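You operate a simulated robot arm through the tools that you are given. There is no shell and no other tool. Be economical: measure what you need, move in short steps, check, and stop when the job is done.

You run a simulated robot arm. Do the job below in one go: nothing can be reset, and whatever is moved stays where it is left.

TASK
Put things in order on the mending end of the counter. At the end: the clear beaker stands where the red balled socks (marked "COTTON") stood; the purple freezer box (marked "BERRIES") stands where the pink sports bottle stood; the cream balled socks (marked "COTTON") stands where the clear beaker stood; the pink sports bottle stands where the cream balled socks stood; the red balled socks stands on top of the green soap bar; whatever was shut is shut again. Leave all else as you found it, and nothing knocked over.

The check looks at the end state, three seconds after you hand in, the way a careful person would. Anything else that was tipped, shoved, dropped, spilled or broken makes it a failure.

THE ROBOT
A 6-joint arm with a two-finger parallel gripper, fixed in place. Base frame: the origin is at the foot of the arm, x ahead of it, y to its left, z up; the work surface is at about z = 900. Readings come in mm, degrees, newtons and seconds.
With the tool pointing down near the work surface it reaches from about 240 to 660 mm from the base axis. Its first joint turns from -66.0 to 66.0 degrees. Payload 2.9 kg.
The TCP is the grasp point between the finger pads, 30 mm short of the fingertips. In the tool frame z runs along the fingers and y along their closing line. Largest opening 110 mm; finger width 20, thickness 10; the body of the gripper, 48 by 112 mm, starts 55 mm behind the TCP.
Orientation is that of the tool frame in the base frame, as a unit quaternion [x, y, z, w]. With the fingers straight down and closing along the base's y, the tool's x points along the base's -x, its y along +y and its z along -z.

THE INTERFACE
- The arm moves only by the tool move_arm. Its argument "motion" is a list of rows, each a list of 3 entries, a list of its own where there are three numbers: the shift along the base's x, y, z in mm, then the turn, a rotation vector about the base's x, y, z in degrees, then the opening, from 0 (shut) to 1 (fully open). In form: [[[tx, ty, tz], [wx, wy, wz], gripper], ...]. A call has 1 to 10 rows; each row shifts and turns the commanded pose from where the row before left it. Each row takes 0.2 s and may step no farther than 50 mm and 8.6 degrees from the row before; otherwise, or with a gripper value out of range, the whole call is refused. A pose out of reach is approached as far as the arm can. The call stops where the force on the tool passes 40 N (or 10 N more than at its start, if that is more) or the arm is blocked; 0.2 s more then pass. Each finger travels about 108 mm/s and halts on what it meets, pressing with about 22 N; the grip force reading is that of the motor and also rises with nothing between the fingers. The clock runs only during rows and for 0.2 s after the last one: add rows that do not move to give the fingers time. The reply holds the time, the measured pose of the TCP, the force on the tool along the base axes, the opening and the grip force, in the units named above and with some noise.
- Cameras (640 x 400 px; columns grow to the right, rows downward): "scene" is fixed at [99.3, 468.5, 1376.7]; the picture's right is [-0.36, -0.93, 0.00], its down [-0.59, 0.23, -0.77] and it looks along [0.72, -0.28, -0.64] (base axes); focal length 214 px, centre (320, 200). "wrist" rides on the gripper at [-36, 0, -57] in the tool frame; the picture's right is [0.00, -1.00, 0.00], its down [0.97, 0.00, -0.24] and it looks along [0.24, 0.00, 0.97] (tool axes); focal length 218 px, centre (320, 200).
- capture(camera): a new picture of that camera. No time passes.
- probe_pixels(camera, pixels): for up to 12 pixels [column, row] of the newest picture of that camera ("zoom" is the newest enlarged one), the place [x, y, z] in the base frame of the surface seen there, good to about 2 mm. No time passes.
- enlarge(camera, box): a new picture of the part [left, top, right, bottom] of that camera's present view, enlarged. No time passes.
- finish_job(): hands the job in; it is judged then, once.

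Work in short steps. Measure before you move; look again where a grasp or a placing could have gone wrong, and mend it. You have 80 turns and 54 pictures in all, those below and enlarged ones among them. Open the gripper and draw the arm clear of the work before you hand the job in, unless the task says otherwise; then end with one line.

The tools are called after ">>>" as a command line: name --argument value ..., lists and objects as JSON in quotes. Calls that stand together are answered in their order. move_arm: Moves the arm, as the interface text tells. Its arguments: {"type":"object","properties":{"motion":{"type":"array","items":{"type":"array"}}},"required":["motion"]} The other tools are called the same way: capture (camera) takes a picture; probe_pixels (camera, pixels) gives the place of the surface under pixels of a picture; enlarge (camera, box) takes an enlarged picture of a part of a camera's view; finish_job () hands the job in.

At the start:

```text
clock: 0.0
tcp_pos: [334.7, 195.0, 1248.3]
tool_rot: [-0.001, 1.0, 0.0, 0.0]
wrist_force: [-0.1, -0.7, 0.0]
grip_width: 110.0
grasp_force: 0.0
```

scene: 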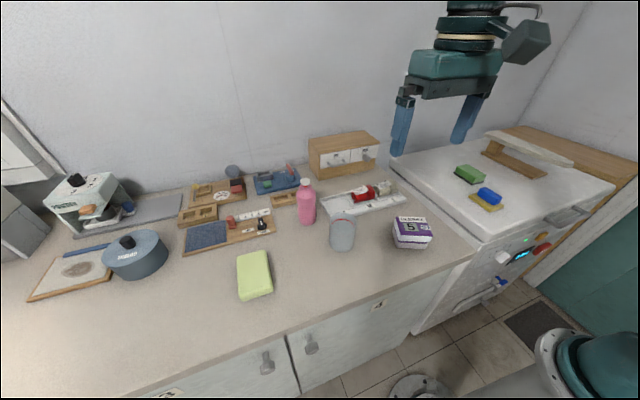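
wrist: 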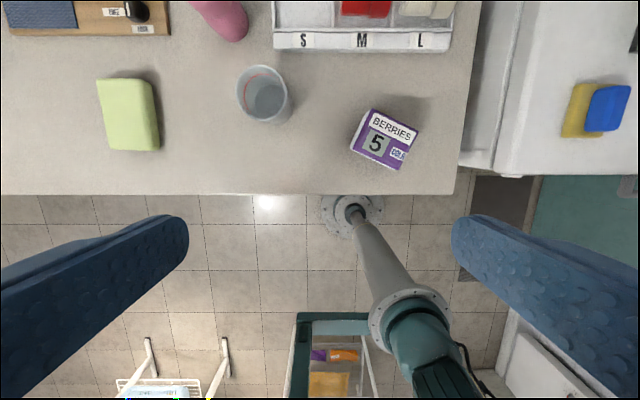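

The overview shows the beaker near (342,235), bottle (307,203), freezer box (411,232) and a tray with socks near (365,195). I'll enlarge these areas to identify things.

>>> enlarge --camera "scene" --box '[220, 120, 460, 310]'

>>> enlarge --camera "scene" --box '[300, 170, 440, 260]'

```text
2.11 times, centred on (340, 215) of scene
```

zoom: 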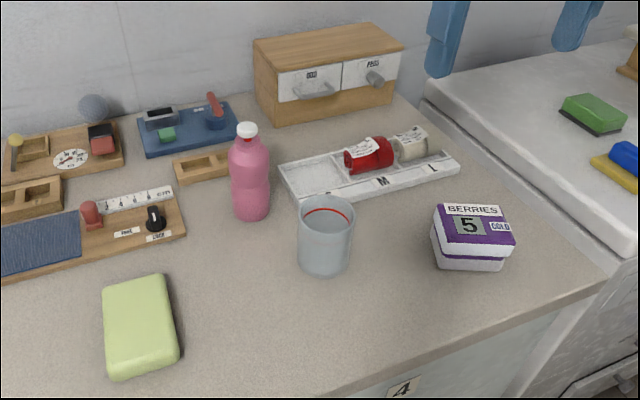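

```text
4.44 times, centred on (370, 215) of scene
```

zoom: 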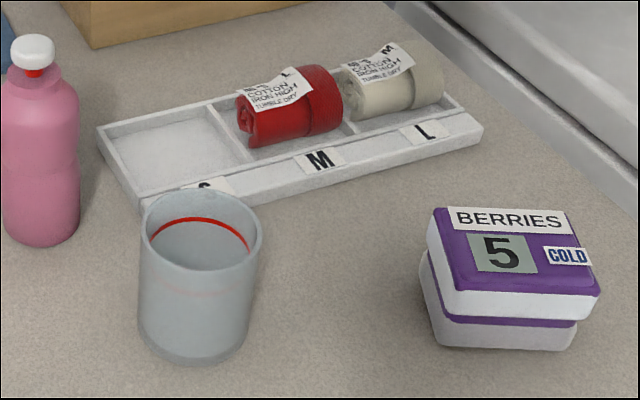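

Red socks sit in the M bay and cream ones in the L bay. I'll enlarge the washer top to check which thing is the green soap bar, and probe the objects in the zoom picture.

>>> probe_pixels --camera "zoom" --pixels '[[36, 48], [42, 236], [205, 192], [192, 350], [295, 95], [400, 80], [432, 212], [565, 222], [596, 290], [455, 288], [170, 160], [320, 160]]'

>>> enlarge --camera "scene" --box '[430, 140, 550, 230]'

>>> enlarge --camera "wrist" --box '[80, 0, 480, 200]'

```text
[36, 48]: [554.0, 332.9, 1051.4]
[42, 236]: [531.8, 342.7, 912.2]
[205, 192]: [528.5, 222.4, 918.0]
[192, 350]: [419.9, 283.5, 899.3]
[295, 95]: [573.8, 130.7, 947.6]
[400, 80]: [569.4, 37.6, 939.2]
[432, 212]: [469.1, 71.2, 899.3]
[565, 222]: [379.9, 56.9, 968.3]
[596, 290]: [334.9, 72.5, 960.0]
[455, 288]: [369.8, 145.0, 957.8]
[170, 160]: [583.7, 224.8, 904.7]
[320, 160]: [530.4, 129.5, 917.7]
```

```text
4.44 times, centred on (490, 185) of scene
```

zoom: 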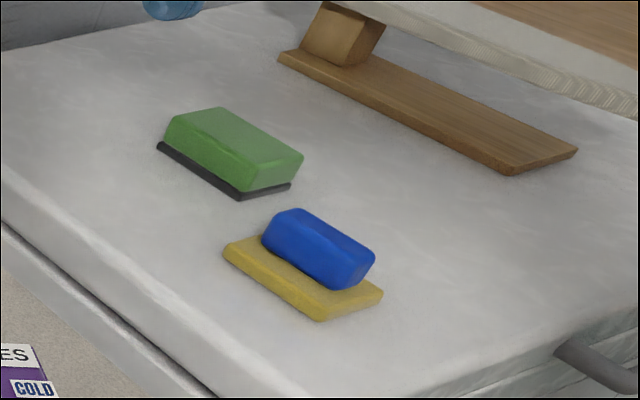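

```text
1.60 times, centred on (280, 100) of wrist
```

zoom: 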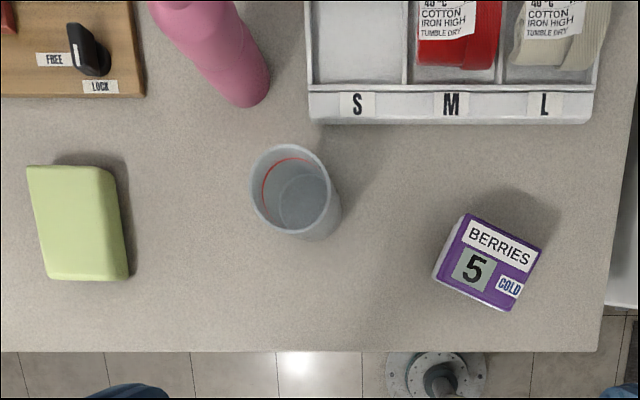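

I need sizes and positions for the two green candidates: the one on the washer (zoom 230,145) and the light-green one on the counter.

>>> probe_pixels --camera "zoom" --pixels '[[28, 168], [110, 168], [48, 278], [126, 278], [80, 220], [140, 270]]'

>>> probe_pixels --camera "scene" --pixels '[[470, 172], [460, 168], [478, 181], [484, 178], [470, 166], [455, 176], [490, 193], [486, 205], [237, 254], [267, 250], [241, 300], [271, 290]]'

>>> enlarge --camera "scene" --box '[220, 230, 300, 310]'

```text
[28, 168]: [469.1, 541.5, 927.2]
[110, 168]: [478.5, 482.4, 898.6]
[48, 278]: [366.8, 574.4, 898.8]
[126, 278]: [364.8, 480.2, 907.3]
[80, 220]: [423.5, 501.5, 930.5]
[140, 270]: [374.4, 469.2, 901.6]
```

```text
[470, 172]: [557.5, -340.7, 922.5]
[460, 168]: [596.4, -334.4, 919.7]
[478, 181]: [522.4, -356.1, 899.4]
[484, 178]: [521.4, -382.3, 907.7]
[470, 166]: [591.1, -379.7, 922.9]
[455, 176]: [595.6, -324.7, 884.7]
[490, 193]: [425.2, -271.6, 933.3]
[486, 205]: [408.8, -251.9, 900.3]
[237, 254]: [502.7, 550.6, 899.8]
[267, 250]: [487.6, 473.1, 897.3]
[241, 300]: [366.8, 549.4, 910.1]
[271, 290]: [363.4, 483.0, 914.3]
```

```text
5.00 times, centred on (260, 270) of scene
```

zoom: 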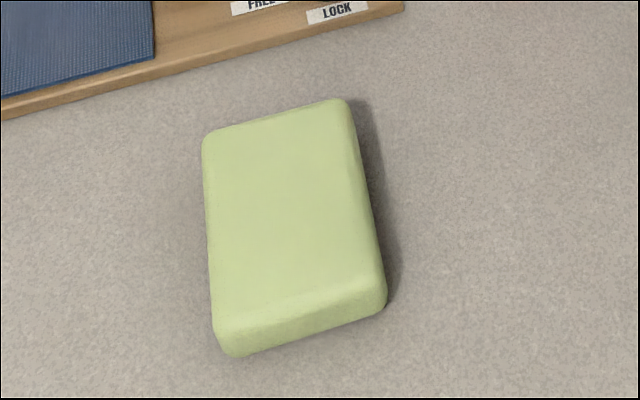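

The counter bar is a rounded pastel-green block of about 110×70×30 mm centred near (418,514), so that is the soap bar; the green and black thing on the washer looks like a scourer. I'll move over the tray for a top view.

>>> move_arm --motion '[[[37.5, -7.5, -16], [0, 0, 0], 1], [[37.5, -7.5, -16], [0, 0, 0], 1], [[37.5, -7.5, -16], [0, 0, 0], 1], [[37.5, -7.5, -16], [0, 0, 0], 1], [[37.5, -7.5, -16], [0, 0, 0], 1], [[37.5, -7.5, -16], [0, 0, 0], 1]]'

>>> capture --camera "wrist"

```text
clock: 1.4
tcp_pos: [561.5, 146.1, 1155.0]
tool_rot: [0.0, 1.0, 0.0, 0.0]
wrist_force: [-0.2, 0.6, -0.6]
grip_width: 109.9
grasp_force: 0.1
```

```text
46 pictures are left
```

wrist: 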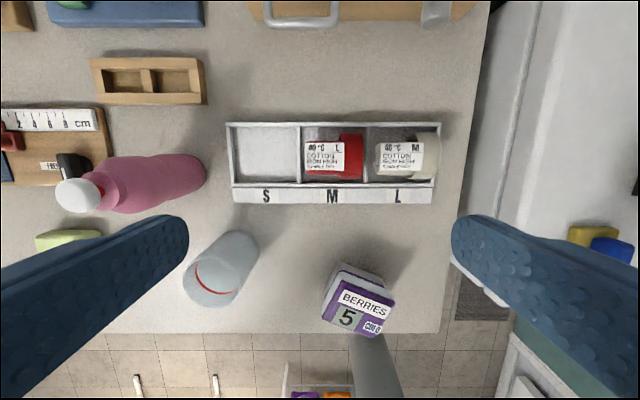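

>>> enlarge --camera "wrist" --box '[220, 105, 450, 215]'

>>> enlarge --camera "wrist" --box '[170, 210, 410, 345]'

>>> probe_pixels --camera "wrist" --pixels '[[229, 124], [439, 124], [232, 202], [435, 200], [301, 127], [302, 180], [365, 126], [366, 180], [305, 157], [362, 157], [335, 135], [335, 177]]'

>>> probe_pixels --camera "wrist" --pixels '[[376, 157], [438, 157], [410, 134], [410, 178], [187, 292], [230, 292], [205, 303], [205, 260], [241, 233], [257, 250], [220, 235], [345, 300]]'

```text
2.78 times, centred on (335, 160) of wrist
```

zoom: 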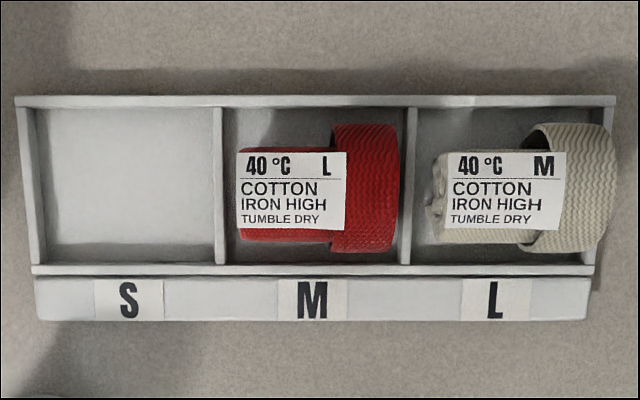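

```text
2.67 times, centred on (290, 278) of wrist
```

zoom: 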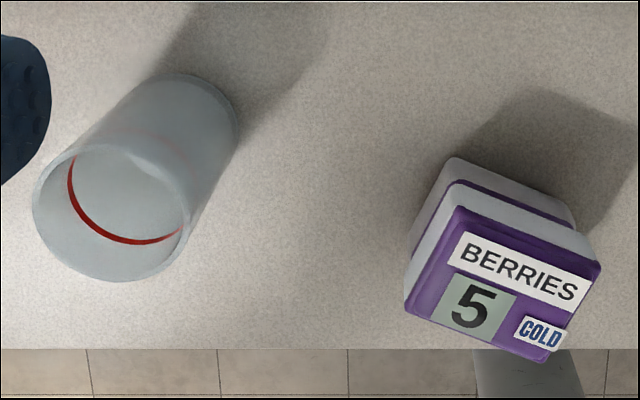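

```text
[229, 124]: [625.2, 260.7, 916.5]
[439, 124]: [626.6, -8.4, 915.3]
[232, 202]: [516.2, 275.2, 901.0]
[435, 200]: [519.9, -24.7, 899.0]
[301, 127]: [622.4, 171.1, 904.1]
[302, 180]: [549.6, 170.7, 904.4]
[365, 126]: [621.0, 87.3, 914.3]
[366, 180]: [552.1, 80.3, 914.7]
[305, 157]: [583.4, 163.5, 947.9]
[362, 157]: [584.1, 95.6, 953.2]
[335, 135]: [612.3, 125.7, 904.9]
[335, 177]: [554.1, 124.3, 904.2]
```

```text
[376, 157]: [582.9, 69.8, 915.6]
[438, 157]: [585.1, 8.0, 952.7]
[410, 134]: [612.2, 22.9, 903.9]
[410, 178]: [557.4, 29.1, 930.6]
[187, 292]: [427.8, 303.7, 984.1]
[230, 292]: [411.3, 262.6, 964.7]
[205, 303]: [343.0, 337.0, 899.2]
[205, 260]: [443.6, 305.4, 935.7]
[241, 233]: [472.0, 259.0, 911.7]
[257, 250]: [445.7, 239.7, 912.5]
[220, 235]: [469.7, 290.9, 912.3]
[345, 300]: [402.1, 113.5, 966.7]
```

Bays are about 79×70 mm with rims at z≈916; red is centred near (583,129), cream near (583,37), tops at z≈953. I'll probe the drawer box and bottle for clearance, and start turning the gripper 90° so it closes along x.

>>> probe_pixels --camera "wrist" --pixels '[[300, 22], [350, 10], [435, 12], [78, 195], [205, 175], [190, 160], [190, 200], [150, 157], [150, 212], [155, 185]]'

>>> probe_pixels --camera "scene" --pixels '[[340, 135], [318, 155], [378, 145], [360, 155]]'

>>> move_arm --motion '[[[2, -2, 0], [0, 0, 8.5], 1], [[2, -2, 0], [0, 0, 8.5], 1], [[2, -2, 0], [0, 0, 8.5], 1], [[2, -2, 0], [0, 0, 8.5], 1], [[2, -2, 0], [0, 0, 8.5], 1], [[2, -2, 0], [0, 0, 8.5], 1], [[2, -2, 0], [0, 0, 8.5], 1], [[2, -1, 0], [0, 0, 8.5], 1], [[3, -1, 0], [0, 0, 8.5], 1], [[3, -1, 0], [0, 0, 8.5], 1]]'

```text
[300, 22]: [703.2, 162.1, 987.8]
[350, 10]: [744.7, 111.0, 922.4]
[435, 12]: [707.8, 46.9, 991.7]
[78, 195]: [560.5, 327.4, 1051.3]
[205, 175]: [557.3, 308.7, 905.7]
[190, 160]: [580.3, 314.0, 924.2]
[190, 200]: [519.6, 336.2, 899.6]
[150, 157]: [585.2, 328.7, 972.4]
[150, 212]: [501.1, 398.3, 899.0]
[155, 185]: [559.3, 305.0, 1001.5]
```

```text
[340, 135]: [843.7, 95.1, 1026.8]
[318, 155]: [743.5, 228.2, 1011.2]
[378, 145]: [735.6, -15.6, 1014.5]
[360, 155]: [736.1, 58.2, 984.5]
```

```text
clock: 3.6
tcp_pos: [581.4, 133.4, 1152.3]
tool_rot: [-0.677, 0.736, 0.001, -0.001]
wrist_force: [0.0, 0.4, -0.4]
grip_width: 110.2
grasp_force: 0.1
```

Clear of the drawers (front x≈735). I'll finish the turn, narrow the opening to ~85 mm and go down above the red socks, then look.

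>>> move_arm --motion '[[[2, -5, -40], [0, 0, 5], 0.8], [[0, 0, -45], [0, 0, 0], 0.8], [[0, 0, -45], [0, 0, 0], 0.8]]'

>>> capture --camera "wrist"

>>> capture --camera "scene"

```text
clock: 4.4
tcp_pos: [586.8, 126.6, 1024.1]
tool_rot: [-0.707, 0.707, -0.001, 0.001]
wrist_force: [-0.2, 0.1, -0.5]
grip_width: 87.8
grasp_force: 0.0
```

```text
43 pictures are left
```

wrist: 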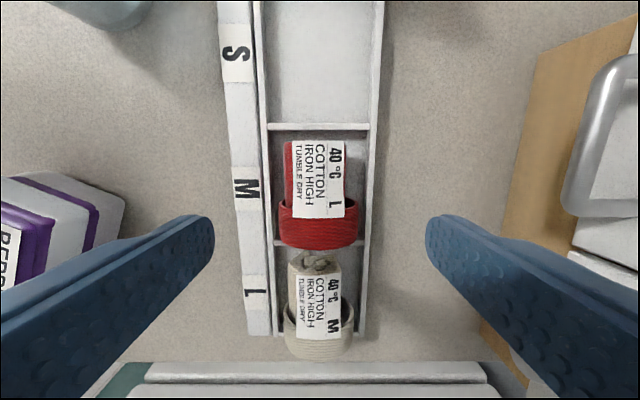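

```text
42 pictures are left
```

scene: 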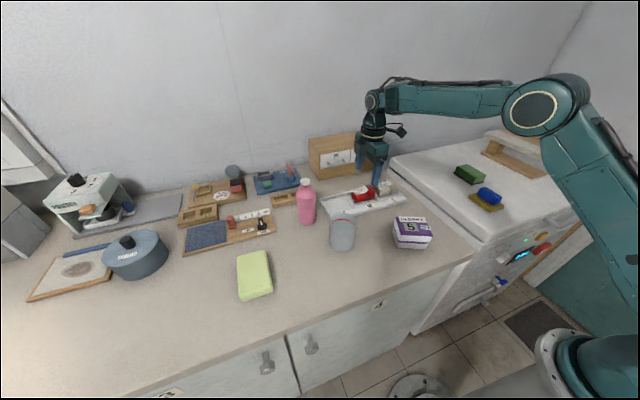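

Gripper is aligned on the red socks (cuff columns 278–360, centre 319). I'll probe their extents and bay walls precisely.

>>> probe_pixels --camera "wrist" --pixels '[[320, 145], [320, 244], [282, 225], [357, 225], [320, 225], [265, 200], [371, 200], [320, 127], [322, 243], [320, 262], [320, 354], [262, 60]]'

>>> enlarge --camera "wrist" --box '[220, 110, 420, 360]'

```text
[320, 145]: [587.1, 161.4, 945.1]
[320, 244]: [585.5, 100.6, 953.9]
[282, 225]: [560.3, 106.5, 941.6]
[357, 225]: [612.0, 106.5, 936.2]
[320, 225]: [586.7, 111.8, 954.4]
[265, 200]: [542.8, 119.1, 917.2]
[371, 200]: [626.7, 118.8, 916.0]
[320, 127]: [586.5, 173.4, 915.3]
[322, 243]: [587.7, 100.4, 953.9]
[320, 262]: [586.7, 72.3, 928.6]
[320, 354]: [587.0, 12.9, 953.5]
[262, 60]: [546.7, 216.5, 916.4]
```

```text
1.60 times, centred on (320, 235) of wrist
```

zoom: 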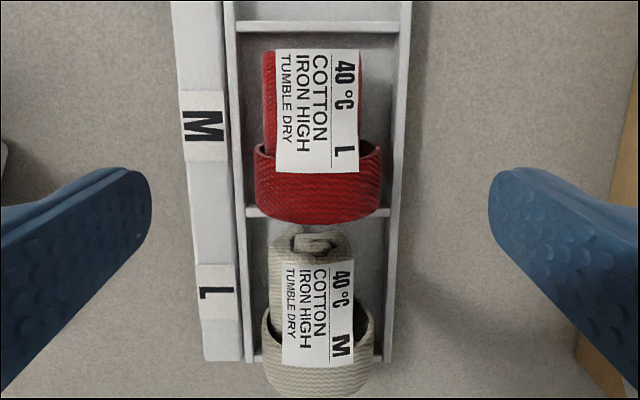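

Red spans y≈97–163, centre (586,130). I'll go down to z≈949 (tips just above the rims) and close.

>>> move_arm --motion '[[[-0.5, 1.5, -40], [0, 0, 0], 0.8], [[0, 0, -34], [0, 0, 0], 0.8], [[0, 0, 0], [0, 0, 0], 0.3], [[0, 0, 0], [0, 0, 0], 0.3], [[0, 0, 0], [0, 0, 0], 0.3]]'

```text
clock: 5.6
tcp_pos: [583.6, 128.3, 949.8]
tool_rot: [0.707, -0.707, 0.0, 0.0]
wrist_force: [0.1, -0.5, 0.0]
grip_width: 50.2
grasp_force: 22.1
```

Gripped at 50 mm. I'll lift straight up well over the bottle height and check force.

>>> move_arm --motion '[[[0, 0, 30], [0, 0, 0], 0.3], [[0, 0, 48], [0, 0, 0], 0.3], [[0, 0, 48], [0, 0, 0], 0.3], [[0, 0, 48], [0, 0, 0], 0.3], [[0, 0, 10], [0, 0, 0], 0.3]]'

>>> move_arm --motion '[[[-18, 41, 0], [0, 0, -8.5], 0.3], [[-18, 41, 0], [0, 0, -8.5], 0.3], [[-18, 41, 0], [0, 0, -8.5], 0.3], [[-18, 41, 0], [0, 0, -8.5], 0.3], [[-18, 41, 0], [0, 0, -8.5], 0.3], [[-18, 41, 0], [0, 0, -8.5], 0.3], [[-18, 41, 0], [0, 0, -8.5], 0.3], [[-18, 41, 0], [0, 0, -8.5], 0.3], [[-18, 41, 0], [0, 0, -8.5], 0.3], [[0, 0, 0], [0, 0, -8.5], 0.3]]'

>>> capture --camera "wrist"

```text
clock: 6.8
tcp_pos: [584.7, 129.8, 1133.1]
tool_rot: [-0.707, 0.708, 0.0, 0.0]
wrist_force: [0.7, -0.2, -0.9]
grip_width: 50.2
grasp_force: 21.7
```

```text
clock: 9.0
tcp_pos: [396.6, 472.4, 1147.3]
tool_rot: [-0.042, 0.999, 0.001, 0.0]
wrist_force: [0.9, 0.0, -0.8]
grip_width: 50.5
grasp_force: 22.6
out of reach, approached as far as the arm can: row 8, 9
```

```text
40 pictures are left
```

wrist: 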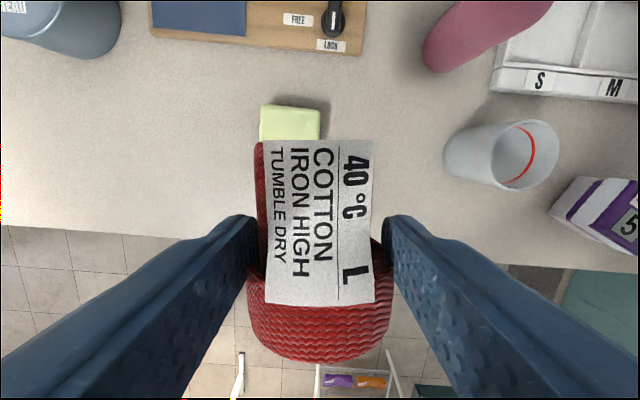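

The arm hit its reach limit at this height; nothing is near the gripper here, so I'll descend to about z 1050 where reach is longer, and read the pose.

>>> move_arm --motion '[[[0, 0, -40], [0, 0, -4.5], 0.3], [[0, 0, -40], [0, 0, 0], 0.3]]'

>>> capture --camera "scene"

>>> capture --camera "wrist"

```text
clock: 9.6
tcp_pos: [396.8, 470.3, 1067.1]
tool_rot: [-0.004, 1.0, 0.0, 0.001]
wrist_force: [-0.2, -0.7, 0.6]
grip_width: 50.2
grasp_force: 21.7
```

```text
39 pictures are left
```

scene: 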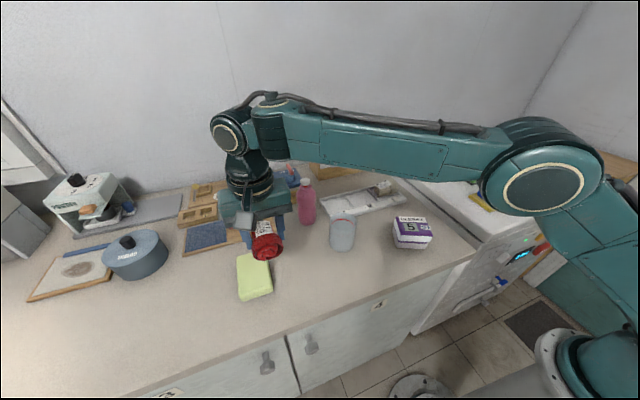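

```text
38 pictures are left
```

wrist: 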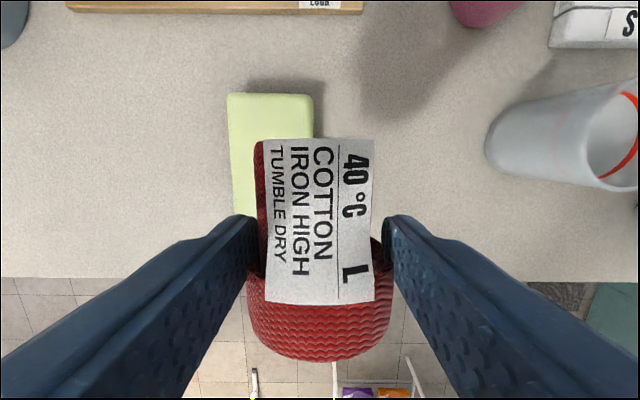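

The soap bar is visible at columns 228–314, rows 93–215. I'll probe its edges to get its centre.

>>> probe_pixels --camera "wrist" --pixels '[[233, 99], [308, 99], [236, 150], [245, 205], [270, 120], [270, 96]]'

>>> probe_pixels --camera "scene" --pixels '[[239, 262], [242, 290], [269, 282], [267, 270], [255, 275], [255, 290]]'

```text
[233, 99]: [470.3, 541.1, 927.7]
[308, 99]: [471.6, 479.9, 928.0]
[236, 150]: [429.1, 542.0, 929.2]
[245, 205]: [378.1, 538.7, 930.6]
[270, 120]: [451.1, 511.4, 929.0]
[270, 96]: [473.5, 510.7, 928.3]
```

```text
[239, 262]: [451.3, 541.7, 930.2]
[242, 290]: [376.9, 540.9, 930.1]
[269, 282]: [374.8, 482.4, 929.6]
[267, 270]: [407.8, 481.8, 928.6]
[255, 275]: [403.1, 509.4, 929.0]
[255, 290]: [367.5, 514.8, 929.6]
```

Soap bar: centre ≈(420,511), top z≈930. I'll move over (413,506) while descending to z≈990 and check the pose.

>>> move_arm --motion '[[[0, 0, -45], [0, 0, 0], 0.3], [[8, 18, -25], [0, 0, 0], 0.3], [[8, 18, -7], [0, 0, 0], 0.3], [[0, 0, 0], [0, 0, 0], 0.3]]'

>>> capture --camera "wrist"

```text
clock: 10.6
tcp_pos: [413.5, 506.2, 988.6]
tool_rot: [-0.004, 1.0, 0.0, 0.0]
wrist_force: [0.1, 0.0, 0.2]
grip_width: 50.6
grasp_force: 21.9
```

```text
37 pictures are left
```

wrist: 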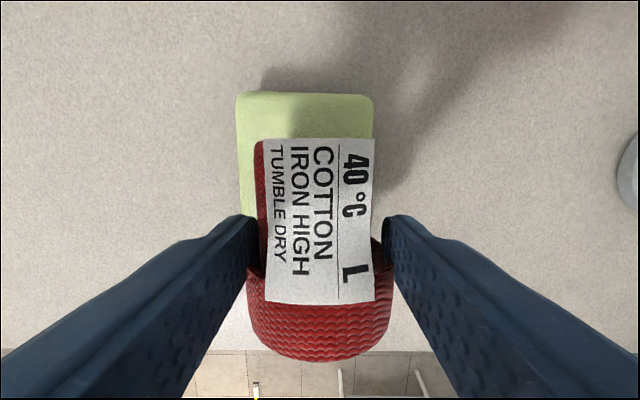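

The socks are lined up over the bar. I'll lower in small steps to contact (expected z≈976).

>>> move_arm --motion '[[[0, 2, -6], [0, 0, 0], 0.3], [[0, 0, -4], [0, 0, 0], 0.3], [[0, 0, -1.5], [0, 0, 0], 0.3], [[0, 0, 0], [0, 0, 0], 0.3]]'

```text
clock: 11.6
tcp_pos: [413.5, 507.7, 977.2]
tool_rot: [-0.004, 1.0, 0.0, 0.001]
wrist_force: [-0.1, -0.4, -0.5]
grip_width: 50.3
grasp_force: 21.9
```

>>> move_arm --motion '[[[0, 0, -1.5], [0, 0, 0], 0.3], [[0, 0, 0], [0, 0, 0], 0.3]]'

```text
clock: 12.2
tcp_pos: [413.5, 509.0, 975.4]
tool_rot: [-0.004, 1.0, 0.0, 0.0]
wrist_force: [-0.4, -0.3, -0.4]
grip_width: 50.3
grasp_force: 21.8
```

No contact force yet; I'll step a bit further.

>>> move_arm --motion '[[[0, 0, -1.5], [0, 0, 0], 0.3], [[0, 0, 0], [0, 0, 0], 0.3]]'

>>> enlarge --camera "scene" --box '[225, 210, 305, 305]'

```text
clock: 12.8
tcp_pos: [413.3, 510.2, 976.1]
tool_rot: [-0.004, 1.0, 0.0, 0.001]
wrist_force: [0.0, -1.7, 6.0]
grip_width: 50.2
grasp_force: 22.0
```

```text
4.21 times, centred on (265, 258) of scene
```

zoom: 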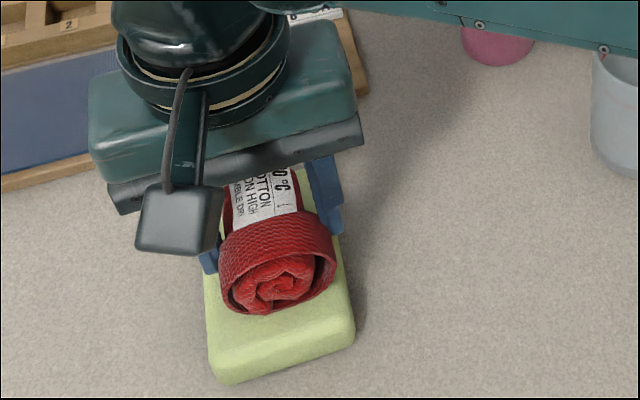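

Contact shows (6 N). I'll open moderately and rise straight up.

>>> move_arm --motion '[[[0, 0, 0], [0, 0, 0], 0.55], [[0, 0, 0], [0, 0, 0], 0.65], [[0, 0, 0], [0, 0, 0], 0.7], [[0, 0, 10], [0, 0, 0], 0.7], [[0, 0, 30], [0, 0, 0], 0.7], [[0, 0, 45], [0, 0, 0], 0.7]]'

>>> enlarge --camera "scene" --box '[225, 210, 305, 305]'

>>> capture --camera "wrist"

```text
clock: 14.2
tcp_pos: [410.3, 508.1, 1055.7]
tool_rot: [-0.005, 1.0, -0.001, 0.0]
wrist_force: [0.2, -0.5, -0.6]
grip_width: 77.0
grasp_force: 0.1
```

```text
4.21 times, centred on (265, 258) of scene
```

zoom: 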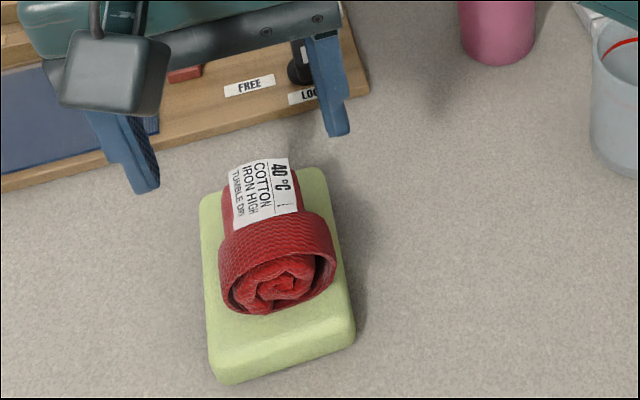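

```text
34 pictures are left
```

wrist: 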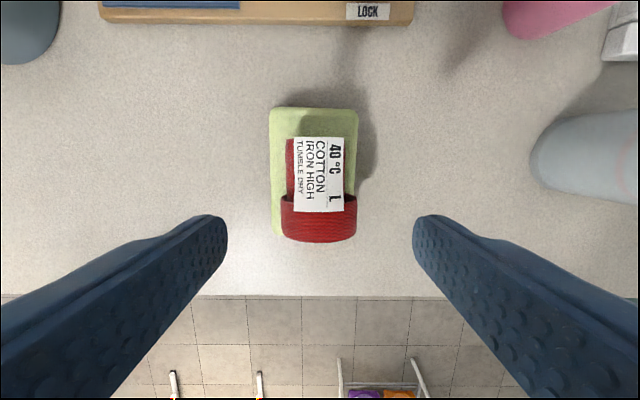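

Red socks lie stably on the soap bar. Next the beaker: I'll traverse to above it at z≈1100 while turning the gripper to close along x.

>>> move_arm --motion '[[[3, -23, 15], [0, 0, 8.5], 1], [[3, -23, 15], [0, 0, 8.5], 1], [[3, -23, 15], [0, 0, 8.5], 1], [[3, -23, 0], [0, 0, 8.5], 1], [[3, -23, 0], [0, 0, 8.5], 1], [[3, -23, 0], [0, 0, 8.5], 1], [[3, -23, 0], [0, 0, 8.5], 1], [[3, -23, 0], [0, 0, 8.5], 1], [[3, -23, 0], [0, 0, 8.5], 1], [[3, -23, 0], [0, 0, 8.5], 1]]'

>>> move_arm --motion '[[[0, 0, 0], [0, 0, 5.6], 1]]'

>>> capture --camera "wrist"

```text
clock: 16.4
tcp_pos: [442.6, 280.0, 1103.5]
tool_rot: [-0.679, 0.734, 0.0, 0.0]
wrist_force: [0.6, -0.2, 0.6]
grip_width: 110.4
grasp_force: 0.0
```

```text
clock: 16.8
tcp_pos: [442.6, 280.3, 1103.2]
tool_rot: [0.714, -0.7, 0.0, -0.001]
wrist_force: [0.2, 0.7, -0.3]
grip_width: 110.1
grasp_force: 0.0
```

```text
33 pictures are left
```

wrist: 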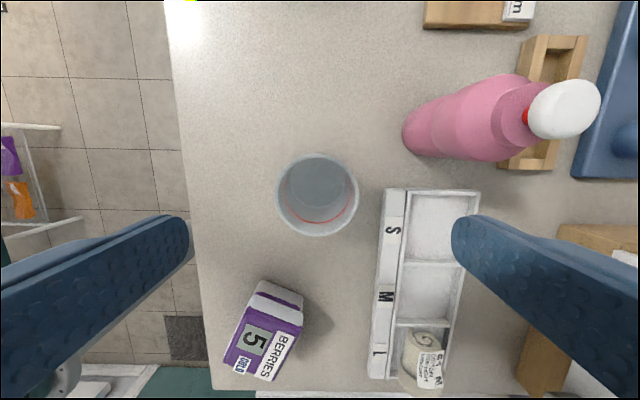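

The beaker rim spans columns 275–358, rows 153–237. I'll enlarge it for accurate rim and base probing.

>>> enlarge --camera "wrist" --box '[260, 140, 380, 250]'

```text
3.64 times, centred on (320, 195) of wrist
```

zoom: 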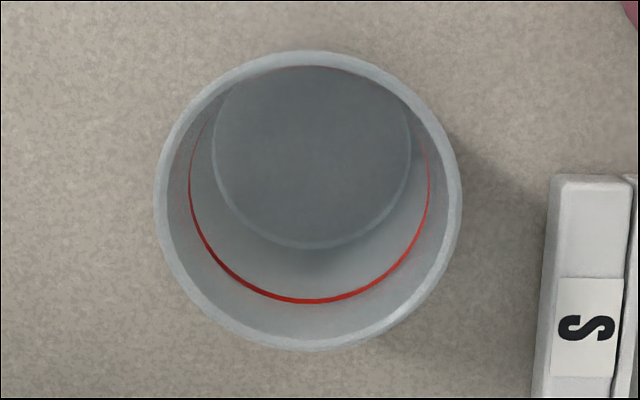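

>>> probe_pixels --camera "zoom" --pixels '[[161, 200], [454, 200], [308, 57], [308, 343], [205, 97], [412, 305], [310, 160], [310, 240], [220, 155], [405, 155], [150, 200], [310, 280]]'

```text
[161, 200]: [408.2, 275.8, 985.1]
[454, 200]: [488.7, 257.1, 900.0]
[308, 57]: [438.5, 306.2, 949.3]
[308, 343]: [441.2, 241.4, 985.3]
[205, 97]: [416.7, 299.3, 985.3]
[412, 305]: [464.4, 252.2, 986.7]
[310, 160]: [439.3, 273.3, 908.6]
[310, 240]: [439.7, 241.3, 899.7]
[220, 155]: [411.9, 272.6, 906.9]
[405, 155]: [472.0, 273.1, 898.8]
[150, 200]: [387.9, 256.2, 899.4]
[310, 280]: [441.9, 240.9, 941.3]
```

Beaker centre ≈(440.5,275.5), radius ≈34, rim z 985. I'll descend to z≈960 and close gently along x.

>>> move_arm --motion '[[[-2, -4.7, -45], [0, 0, -1.1], 1], [[0, 0, -48], [0, 0, 0], 1], [[0, 0, -48], [0, 0, 0], 1], [[0, 0, -2], [0, 0, 0], 1]]'

>>> move_arm --motion '[[[0, 0, 0], [0, 0, 0], 0.75], [[0, 0, 0], [0, 0, 0], 0.66], [[0, 0, 0], [0, 0, 0], 0.5], [[0, 0, 0], [0, 0, 0], 0.5]]'

```text
clock: 17.8
tcp_pos: [440.0, 276.7, 960.1]
tool_rot: [-0.707, 0.707, 0.0, 0.0]
wrist_force: [0.4, -0.1, 0.2]
grip_width: 110.0
grasp_force: 0.0
```

```text
clock: 18.8
tcp_pos: [438.3, 276.9, 960.5]
tool_rot: [0.707, -0.707, 0.0, 0.0]
wrist_force: [0.3, -0.3, -0.5]
grip_width: 67.2
grasp_force: 22.1
```

Gripped at 67 mm. Lift and carry to above the M bay, then look.

>>> move_arm --motion '[[[0, 0, 20], [0, 0, 0], 0.5], [[0, 0, 40], [0, 0, 0], 0.5], [[0, 0, 40], [0, 0, 0], 0.5], [[29, -29, 0], [0, 0, 0], 0.5], [[29, -29, 0], [0, 0, 0], 0.5], [[29, -29, 0], [0, 0, 0], 0.5], [[29, -29, 0], [0, 0, 0], 0.5], [[29, -29, 0], [0, 0, 0], 0.5], [[0, 0, 0], [0, 0, 0], 0.5]]'

>>> capture --camera "wrist"

>>> enlarge --camera "scene" --box '[300, 140, 440, 230]'

```text
clock: 20.8
tcp_pos: [585.2, 130.2, 1058.2]
tool_rot: [-0.707, 0.708, -0.001, 0.0]
wrist_force: [-0.7, -0.7, -0.8]
grip_width: 67.6
grasp_force: 21.7
```

```text
31 pictures are left
```

wrist: 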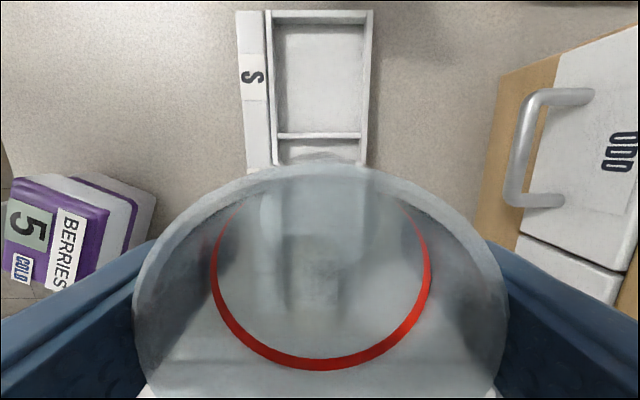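

```text
4.44 times, centred on (370, 185) of scene
```

zoom: 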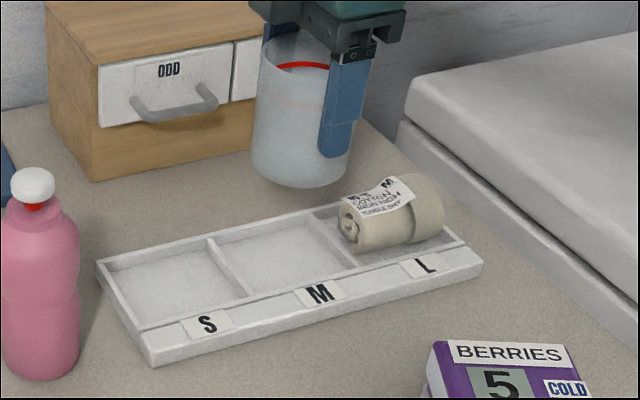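

Carried well. I'll probe the empty M bay's rims in this zoom picture for exact centring.

>>> probe_pixels --camera "zoom" --pixels '[[222, 258], [232, 272], [330, 228], [318, 218], [255, 225], [280, 216], [290, 281], [310, 276], [285, 255], [270, 240], [180, 310], [130, 272]]'

>>> probe_pixels --camera "wrist" --pixels '[[271, 80], [368, 80], [320, 135], [320, 20], [276, 80], [363, 80], [320, 138], [320, 132]]'

```text
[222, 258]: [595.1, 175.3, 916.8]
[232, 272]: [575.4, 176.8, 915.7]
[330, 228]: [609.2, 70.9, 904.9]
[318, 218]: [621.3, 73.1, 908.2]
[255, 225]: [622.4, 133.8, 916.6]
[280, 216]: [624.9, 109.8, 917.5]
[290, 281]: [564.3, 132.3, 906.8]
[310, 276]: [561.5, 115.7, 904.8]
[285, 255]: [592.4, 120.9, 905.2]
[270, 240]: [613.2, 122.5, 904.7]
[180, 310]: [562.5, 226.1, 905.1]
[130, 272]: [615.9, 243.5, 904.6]
```

```text
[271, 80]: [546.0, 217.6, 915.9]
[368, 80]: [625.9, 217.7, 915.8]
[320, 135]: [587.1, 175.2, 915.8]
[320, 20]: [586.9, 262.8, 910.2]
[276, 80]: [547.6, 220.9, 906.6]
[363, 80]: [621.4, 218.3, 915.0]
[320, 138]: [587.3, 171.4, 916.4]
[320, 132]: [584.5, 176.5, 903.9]
```

Bay M is centred at ≈(586,129.5), inner ~75×84, so the 68 mm beaker fits. Lower to just above floor contact.

>>> move_arm --motion '[[[0.5, 0, -40], [0, 0, 0], 0.5], [[0, 0, -35], [0, 0, 0], 0.5], [[0, 0, -12], [0, 0, 0], 0.5], [[0, 0, -2], [0, 0, 0], 0.5], [[0, 0, -2], [0, 0, 0], 0.5], [[0, 0, 0], [0, 0, 0], 0.5]]'

```text
clock: 22.2
tcp_pos: [586.1, 130.1, 968.2]
tool_rot: [-0.707, 0.708, 0.0, 0.0]
wrist_force: [0.6, -0.2, -0.8]
grip_width: 67.0
grasp_force: 21.5
```

>>> move_arm --motion '[[[0, 0, -1.5], [0, 0, 0], 0.5], [[0, 0, -1], [0, 0, 0], 0.5], [[0, 0, 0], [0, 0, 0], 0.5]]'

```text
clock: 23.0
tcp_pos: [585.3, 129.8, 966.3]
tool_rot: [-0.707, 0.707, 0.0, 0.0]
wrist_force: [-0.2, -0.9, 0.9]
grip_width: 67.1
grasp_force: 22.3
```

No clear contact yet; one more small step.

>>> move_arm --motion '[[[0, 0, -1.5], [0, 0, 0], 0.5], [[0, 0, 0], [0, 0, 0], 0.5]]'

>>> enlarge --camera "scene" --box '[300, 140, 440, 230]'

```text
clock: 23.6
tcp_pos: [586.7, 130.1, 966.2]
tool_rot: [-0.707, 0.707, 0.0, -0.001]
wrist_force: [-1.8, -0.5, 6.9]
grip_width: 67.2
grasp_force: 21.7
```

```text
4.44 times, centred on (370, 185) of scene
```

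zoom: 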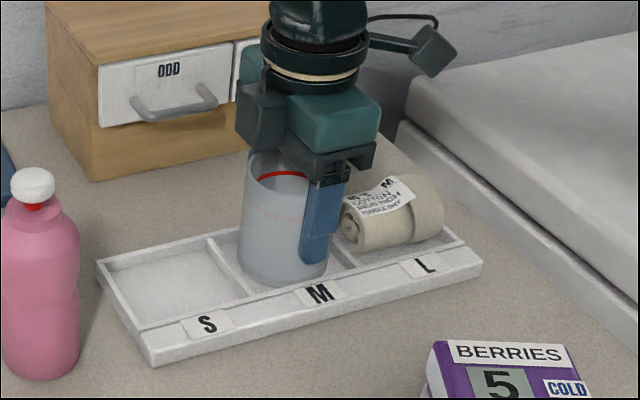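

Contact (7 N) and the beaker is inside the M bay. Release and rise, then shift to above the cream socks.

>>> move_arm --motion '[[[0, 0, 0], [0, 0, 0], 0.7], [[0, 0, 0], [0, 0, 0], 0.78], [[0, 0, 0], [0, 0, 0], 0.78], [[0, 0, 25], [0, 0, 0], 0.78], [[0, 0, 45], [0, 0, 0], 0.78], [[0, -30, 10], [0, 0, 0], 0.78], [[0, -30, 0], [0, 0, 0], 0.78], [[0, -30, 0], [0, 0, 0], 0.78]]'

>>> capture --camera "wrist"

```text
clock: 25.4
tcp_pos: [588.8, 39.0, 1043.9]
tool_rot: [0.707, -0.707, 0.0, 0.0]
wrist_force: [-0.1, -0.3, -0.8]
grip_width: 85.8
grasp_force: 0.0
```

```text
28 pictures are left
```

wrist: 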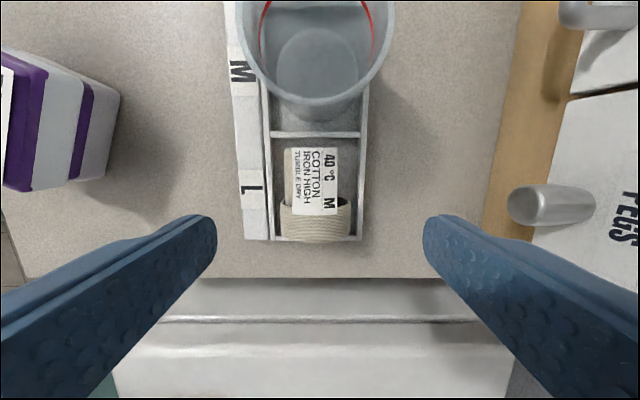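

The beaker stands in M. I'll probe the cream socks' extents.

>>> probe_pixels --camera "wrist" --pixels '[[300, 149], [315, 240], [284, 220], [347, 220], [315, 220], [315, 180], [315, 134], [268, 170], [362, 170], [280, 239]]'

```text
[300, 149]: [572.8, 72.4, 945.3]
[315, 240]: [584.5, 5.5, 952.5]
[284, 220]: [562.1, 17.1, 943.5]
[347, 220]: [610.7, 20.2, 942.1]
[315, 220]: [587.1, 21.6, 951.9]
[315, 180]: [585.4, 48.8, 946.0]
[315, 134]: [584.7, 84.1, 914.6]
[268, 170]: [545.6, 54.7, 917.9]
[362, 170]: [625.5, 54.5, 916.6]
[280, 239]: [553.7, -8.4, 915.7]
```

Cream spans y≈4–73, centre (586,39). Descend to z≈949 and grip.

>>> move_arm --motion '[[[-1.5, -1, -45], [0, 0, 0], 0.78], [[0, 0, -40], [0, 0, 0], 0.78], [[0, 0, -9.5], [0, 0, 0], 0.78], [[0, 0, 0], [0, 0, 0], 0.3], [[0, 0, 0], [0, 0, 0], 0.3], [[0, 0, 0], [0, 0, 0], 0.3]]'

```text
clock: 26.8
tcp_pos: [584.5, 39.8, 953.2]
tool_rot: [0.708, -0.707, -0.001, 0.0]
wrist_force: [0.0, -0.6, 0.2]
grip_width: 50.4
grasp_force: 21.4
```

Gripped at 50 mm. Lift to z≈1065 and carry to above the beaker's old spot (440.5,275.5).

>>> move_arm --motion '[[[0, 0, 25], [0, 0, 0], 0.3], [[0, 0, 45], [0, 0, 0], 0.3], [[0, 0, 42], [0, 0, 0], 0.3], [[-21, 34, 0], [0, 0, 0], 0.3], [[-21, 34, 0], [0, 0, 0], 0.3], [[-21, 34, 0], [0, 0, 0], 0.3], [[-21, 34, 0], [0, 0, 0], 0.3], [[-21, 34, 0], [0, 0, 0], 0.3], [[-21, 34, 0], [0, 0, 0], 0.3], [[-20, 33, 0], [0, 0, 0], 0.3]]'

>>> capture --camera "scene"

```text
clock: 29.0
tcp_pos: [438.7, 272.3, 1064.3]
tool_rot: [-0.707, 0.707, 0.0, 0.001]
wrist_force: [-0.3, 0.2, -0.5]
grip_width: 50.2
grasp_force: 21.8
```

```text
27 pictures are left
```

scene: 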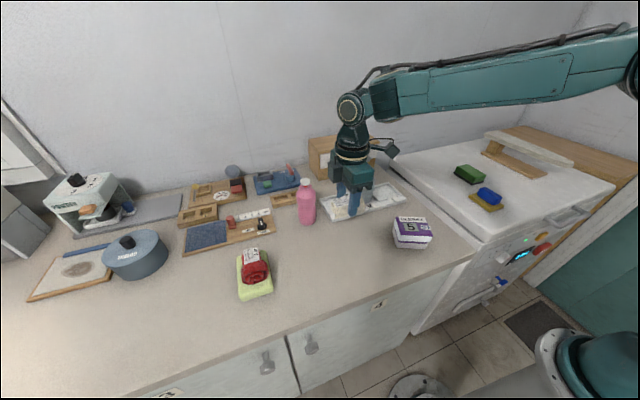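

Still gripped. Correct by (+1.5,+2.5) and lower to just above the counter.

>>> move_arm --motion '[[[1.5, 2.5, -45], [0, 0, 0], 0.3], [[0, 0, -45], [0, 0, 0], 0.3], [[0, 0, -15], [0, 0, 0], 0.3], [[0, 0, -5], [0, 0, 0], 0.3], [[0, 0, 0], [0, 0, 0], 0.3]]'

>>> enlarge --camera "scene" --box '[290, 170, 410, 270]'

```text
clock: 30.2
tcp_pos: [438.7, 277.5, 953.2]
tool_rot: [0.707, -0.707, 0.0, 0.0]
wrist_force: [-0.5, 0.4, 0.0]
grip_width: 50.2
grasp_force: 22.5
```

```text
4.00 times, centred on (350, 220) of scene
```

zoom: 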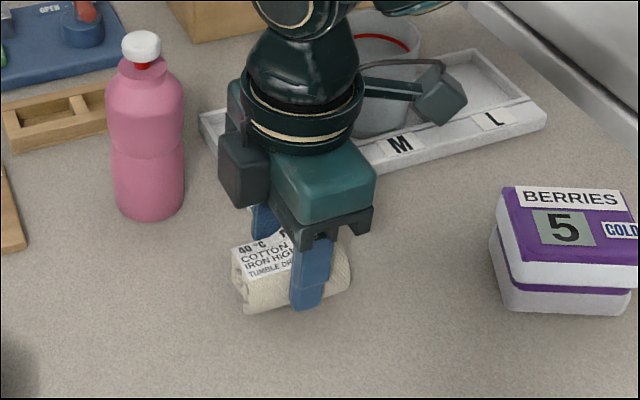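

Approaching contact; small steps down with force checking.

>>> move_arm --motion '[[[0, 0, -2], [0, 0, 0], 0.3], [[0, 0, -1.5], [0, 0, 0], 0.3], [[0, 0, 0], [0, 0, 0], 0.3]]'

```text
clock: 31.0
tcp_pos: [438.7, 277.6, 949.5]
tool_rot: [-0.707, 0.707, 0.0, 0.0]
wrist_force: [-0.4, -0.1, -0.8]
grip_width: 50.4
grasp_force: 21.9
```

>>> move_arm --motion '[[[0, 0, -1.5], [0, 0, 0], 0.3], [[0, 0, -1], [0, 0, 0], 0.3], [[0, 0, 0], [0, 0, 0], 0.3]]'

```text
clock: 31.8
tcp_pos: [439.5, 277.7, 947.5]
tool_rot: [0.707, -0.707, 0.001, 0.0]
wrist_force: [-2.5, -1.2, 6.1]
grip_width: 50.3
grasp_force: 22.1
```

Contact (6 N). Release the cream socks, rise, and look.

>>> move_arm --motion '[[[0, 0, 0], [0, 0, 0], 0.55], [[0, 0, 0], [0, 0, 0], 0.65], [[0, 0, 0], [0, 0, 0], 0.7], [[0, 0, 15], [0, 0, 0], 0.7], [[0, 0, 45], [0, 0, 0], 0.7], [[0, 0, 45], [0, 0, 0], 1], [[20, -20, 15], [0, 0, 0], 1], [[20, -20, 0], [0, 0, 0], 1]]'

>>> capture --camera "wrist"

>>> enlarge --camera "scene" --box '[270, 160, 430, 260]'

```text
clock: 33.6
tcp_pos: [478.6, 237.6, 1067.7]
tool_rot: [-0.706, 0.708, 0.001, -0.001]
wrist_force: [-0.1, 0.2, 0.1]
grip_width: 109.9
grasp_force: 0.0
```

```text
25 pictures are left
```

wrist: 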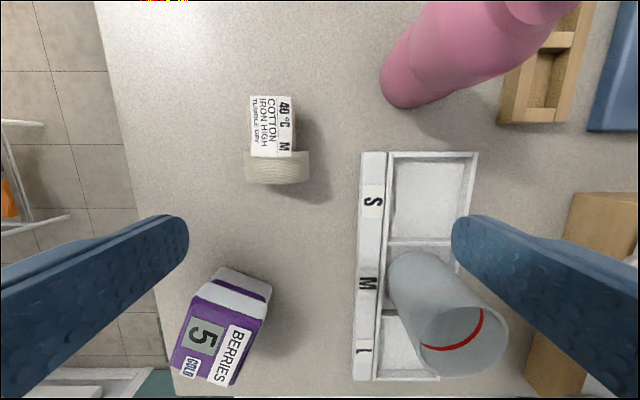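

```text
4.00 times, centred on (350, 210) of scene
```

zoom: 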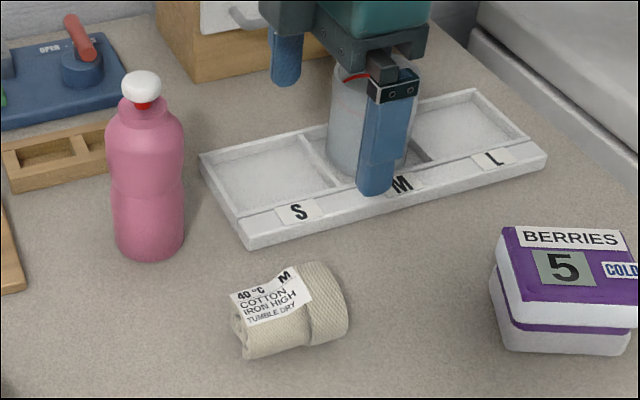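

Cream socks are placed. Now measure the bottle in this zoom picture: base, body and cap.

>>> probe_pixels --camera "zoom" --pixels '[[116, 240], [148, 240], [181, 240], [115, 175], [148, 180], [182, 175], [109, 140], [145, 145], [181, 140], [141, 75], [141, 85], [148, 255]]'

>>> probe_pixels --camera "wrist" --pixels '[[383, 80], [400, 107], [425, 103], [450, 90], [400, 60], [440, 60], [470, 40], [415, 30]]'

```text
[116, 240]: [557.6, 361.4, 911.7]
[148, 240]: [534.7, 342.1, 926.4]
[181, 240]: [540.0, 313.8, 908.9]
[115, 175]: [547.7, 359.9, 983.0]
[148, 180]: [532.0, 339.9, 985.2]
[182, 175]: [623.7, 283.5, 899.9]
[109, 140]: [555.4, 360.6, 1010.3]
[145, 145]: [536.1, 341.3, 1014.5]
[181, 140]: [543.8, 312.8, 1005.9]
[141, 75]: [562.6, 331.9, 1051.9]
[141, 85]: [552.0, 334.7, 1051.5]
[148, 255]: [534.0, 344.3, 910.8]
```

```text
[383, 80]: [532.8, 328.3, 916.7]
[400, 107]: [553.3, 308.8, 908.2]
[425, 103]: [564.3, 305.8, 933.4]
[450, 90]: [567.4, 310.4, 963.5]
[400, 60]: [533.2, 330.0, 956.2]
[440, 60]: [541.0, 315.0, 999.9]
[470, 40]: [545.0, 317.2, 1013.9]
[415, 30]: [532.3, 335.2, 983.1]
```

Bottle: centre ≈(560,333.5), radius ≈28, top 1051.5. It's near the reach limit, so I'll approach from −y with the fingers straddling it; to keep the wrist camera from passing over the cap, I first turn the gripper 180° so the camera trails.

>>> move_arm --motion '[[[0, 0, 5], [0, 0, -8.5], 1], [[0, 0, 5], [0, 0, -8.5], 1], [[0, 0, 0], [0, 0, -8.5], 1], [[0, 0, 0], [0, 0, -8.5], 1], [[0, 0, 0], [0, 0, -8.5], 1], [[0, 0, 0], [0, 0, -8.5], 1], [[0, 0, 0], [0, 0, -8.5], 1], [[0, 0, 0], [0, 0, -8.5], 1], [[0, 0, 0], [0, 0, -8.5], 1], [[0, 0, 0], [0, 0, -8.5], 1]]'

>>> move_arm --motion '[[[0, 0, 0], [0, 0, -8.5], 1], [[0, 0, 0], [0, 0, -8.5], 1], [[0, 0, 0], [0, 0, -8.5], 1], [[0, 0, 0], [0, 0, -8.5], 1], [[0, 0, 0], [0, 0, -8.5], 1], [[0, 0, 0], [0, 0, -8.5], 1], [[0, 0, 0], [0, 0, -8.5], 1], [[0, 0, 0], [0, 0, -8.5], 1], [[0, 0, 0], [0, 0, -8.5], 1], [[0, 0, 0], [0, 0, -8.5], 1]]'

>>> move_arm --motion '[[[20, 2, 0], [0, 0, -5], 1], [[40, 5, 0], [0, 0, -5], 1], [[21, 5, 0], [0, 0, 0], 1]]'

>>> capture --camera "scene"

```text
clock: 35.8
tcp_pos: [480.3, 238.0, 1077.1]
tool_rot: [-0.043, 0.999, 0.0, 0.0]
wrist_force: [0.0, 0.7, 0.1]
grip_width: 110.1
grasp_force: 0.0
```

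```text
clock: 38.0
tcp_pos: [480.1, 238.4, 1076.9]
tool_rot: [0.644, 0.765, 0.0, 0.0]
wrist_force: [0.2, 0.2, 0.3]
grip_width: 109.8
grasp_force: 0.1
```

```text
clock: 38.8
tcp_pos: [560.6, 247.0, 1075.4]
tool_rot: [0.707, 0.707, -0.001, 0.0]
wrist_force: [0.1, -0.4, 0.2]
grip_width: 110.1
grasp_force: 0.1
```

```text
23 pictures are left
```

scene: 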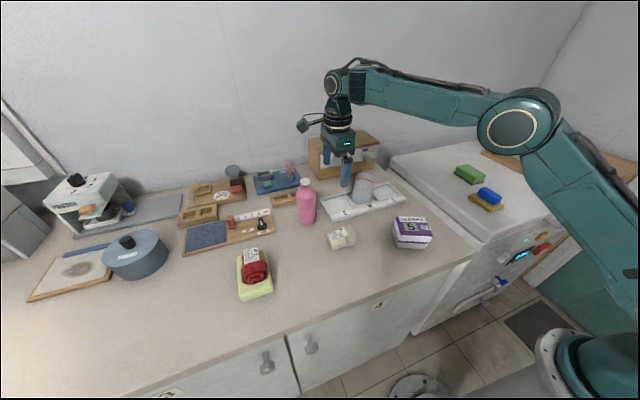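

A box on a bracket sticks out on the +y side near the wrist (scene 303,127). I'll check its height against the bottle cap.

>>> enlarge --camera "scene" --box '[280, 90, 380, 230]'

>>> probe_pixels --camera "scene" --pixels '[[303, 129], [299, 126], [303, 123], [338, 148], [325, 140], [350, 185], [326, 150]]'

```text
2.86 times, centred on (330, 160) of scene
```

zoom: 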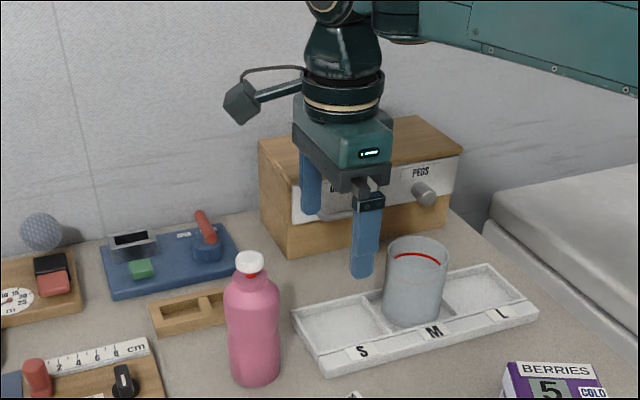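

```text
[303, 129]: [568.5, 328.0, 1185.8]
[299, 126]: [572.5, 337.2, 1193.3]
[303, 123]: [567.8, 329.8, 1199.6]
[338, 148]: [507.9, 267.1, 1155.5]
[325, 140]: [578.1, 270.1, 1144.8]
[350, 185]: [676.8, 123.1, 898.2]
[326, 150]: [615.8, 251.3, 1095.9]
```

The bracket box stays ~105 mm above TCP, so it clears the cap. Descend to z≈1001, then slide +y to straddle the bottle in steps.

>>> move_arm --motion '[[[0, 0, -40], [0, 0, 0], 1], [[0, 0, -33], [0, 0, 0], 1], [[0, 20, 0], [0, 0, 0], 1], [[0, 20, 0], [0, 0, 0], 1]]'

>>> enlarge --camera "scene" --box '[270, 120, 380, 240]'

```text
clock: 39.8
tcp_pos: [560.4, 291.4, 1001.7]
tool_rot: [0.707, 0.707, 0.001, 0.0]
wrist_force: [0.1, 0.6, -0.1]
grip_width: 109.8
grasp_force: 0.1
```

```text
3.33 times, centred on (325, 180) of scene
```

zoom: 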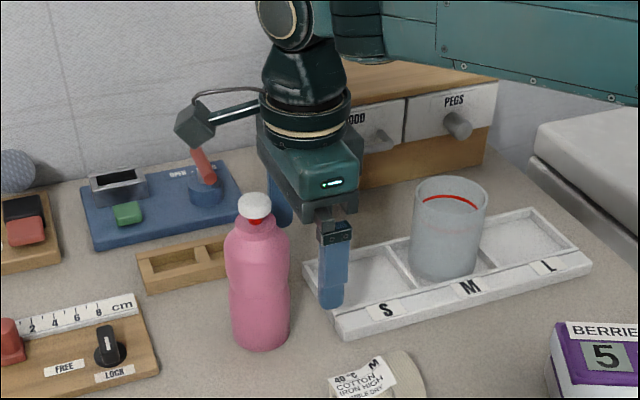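

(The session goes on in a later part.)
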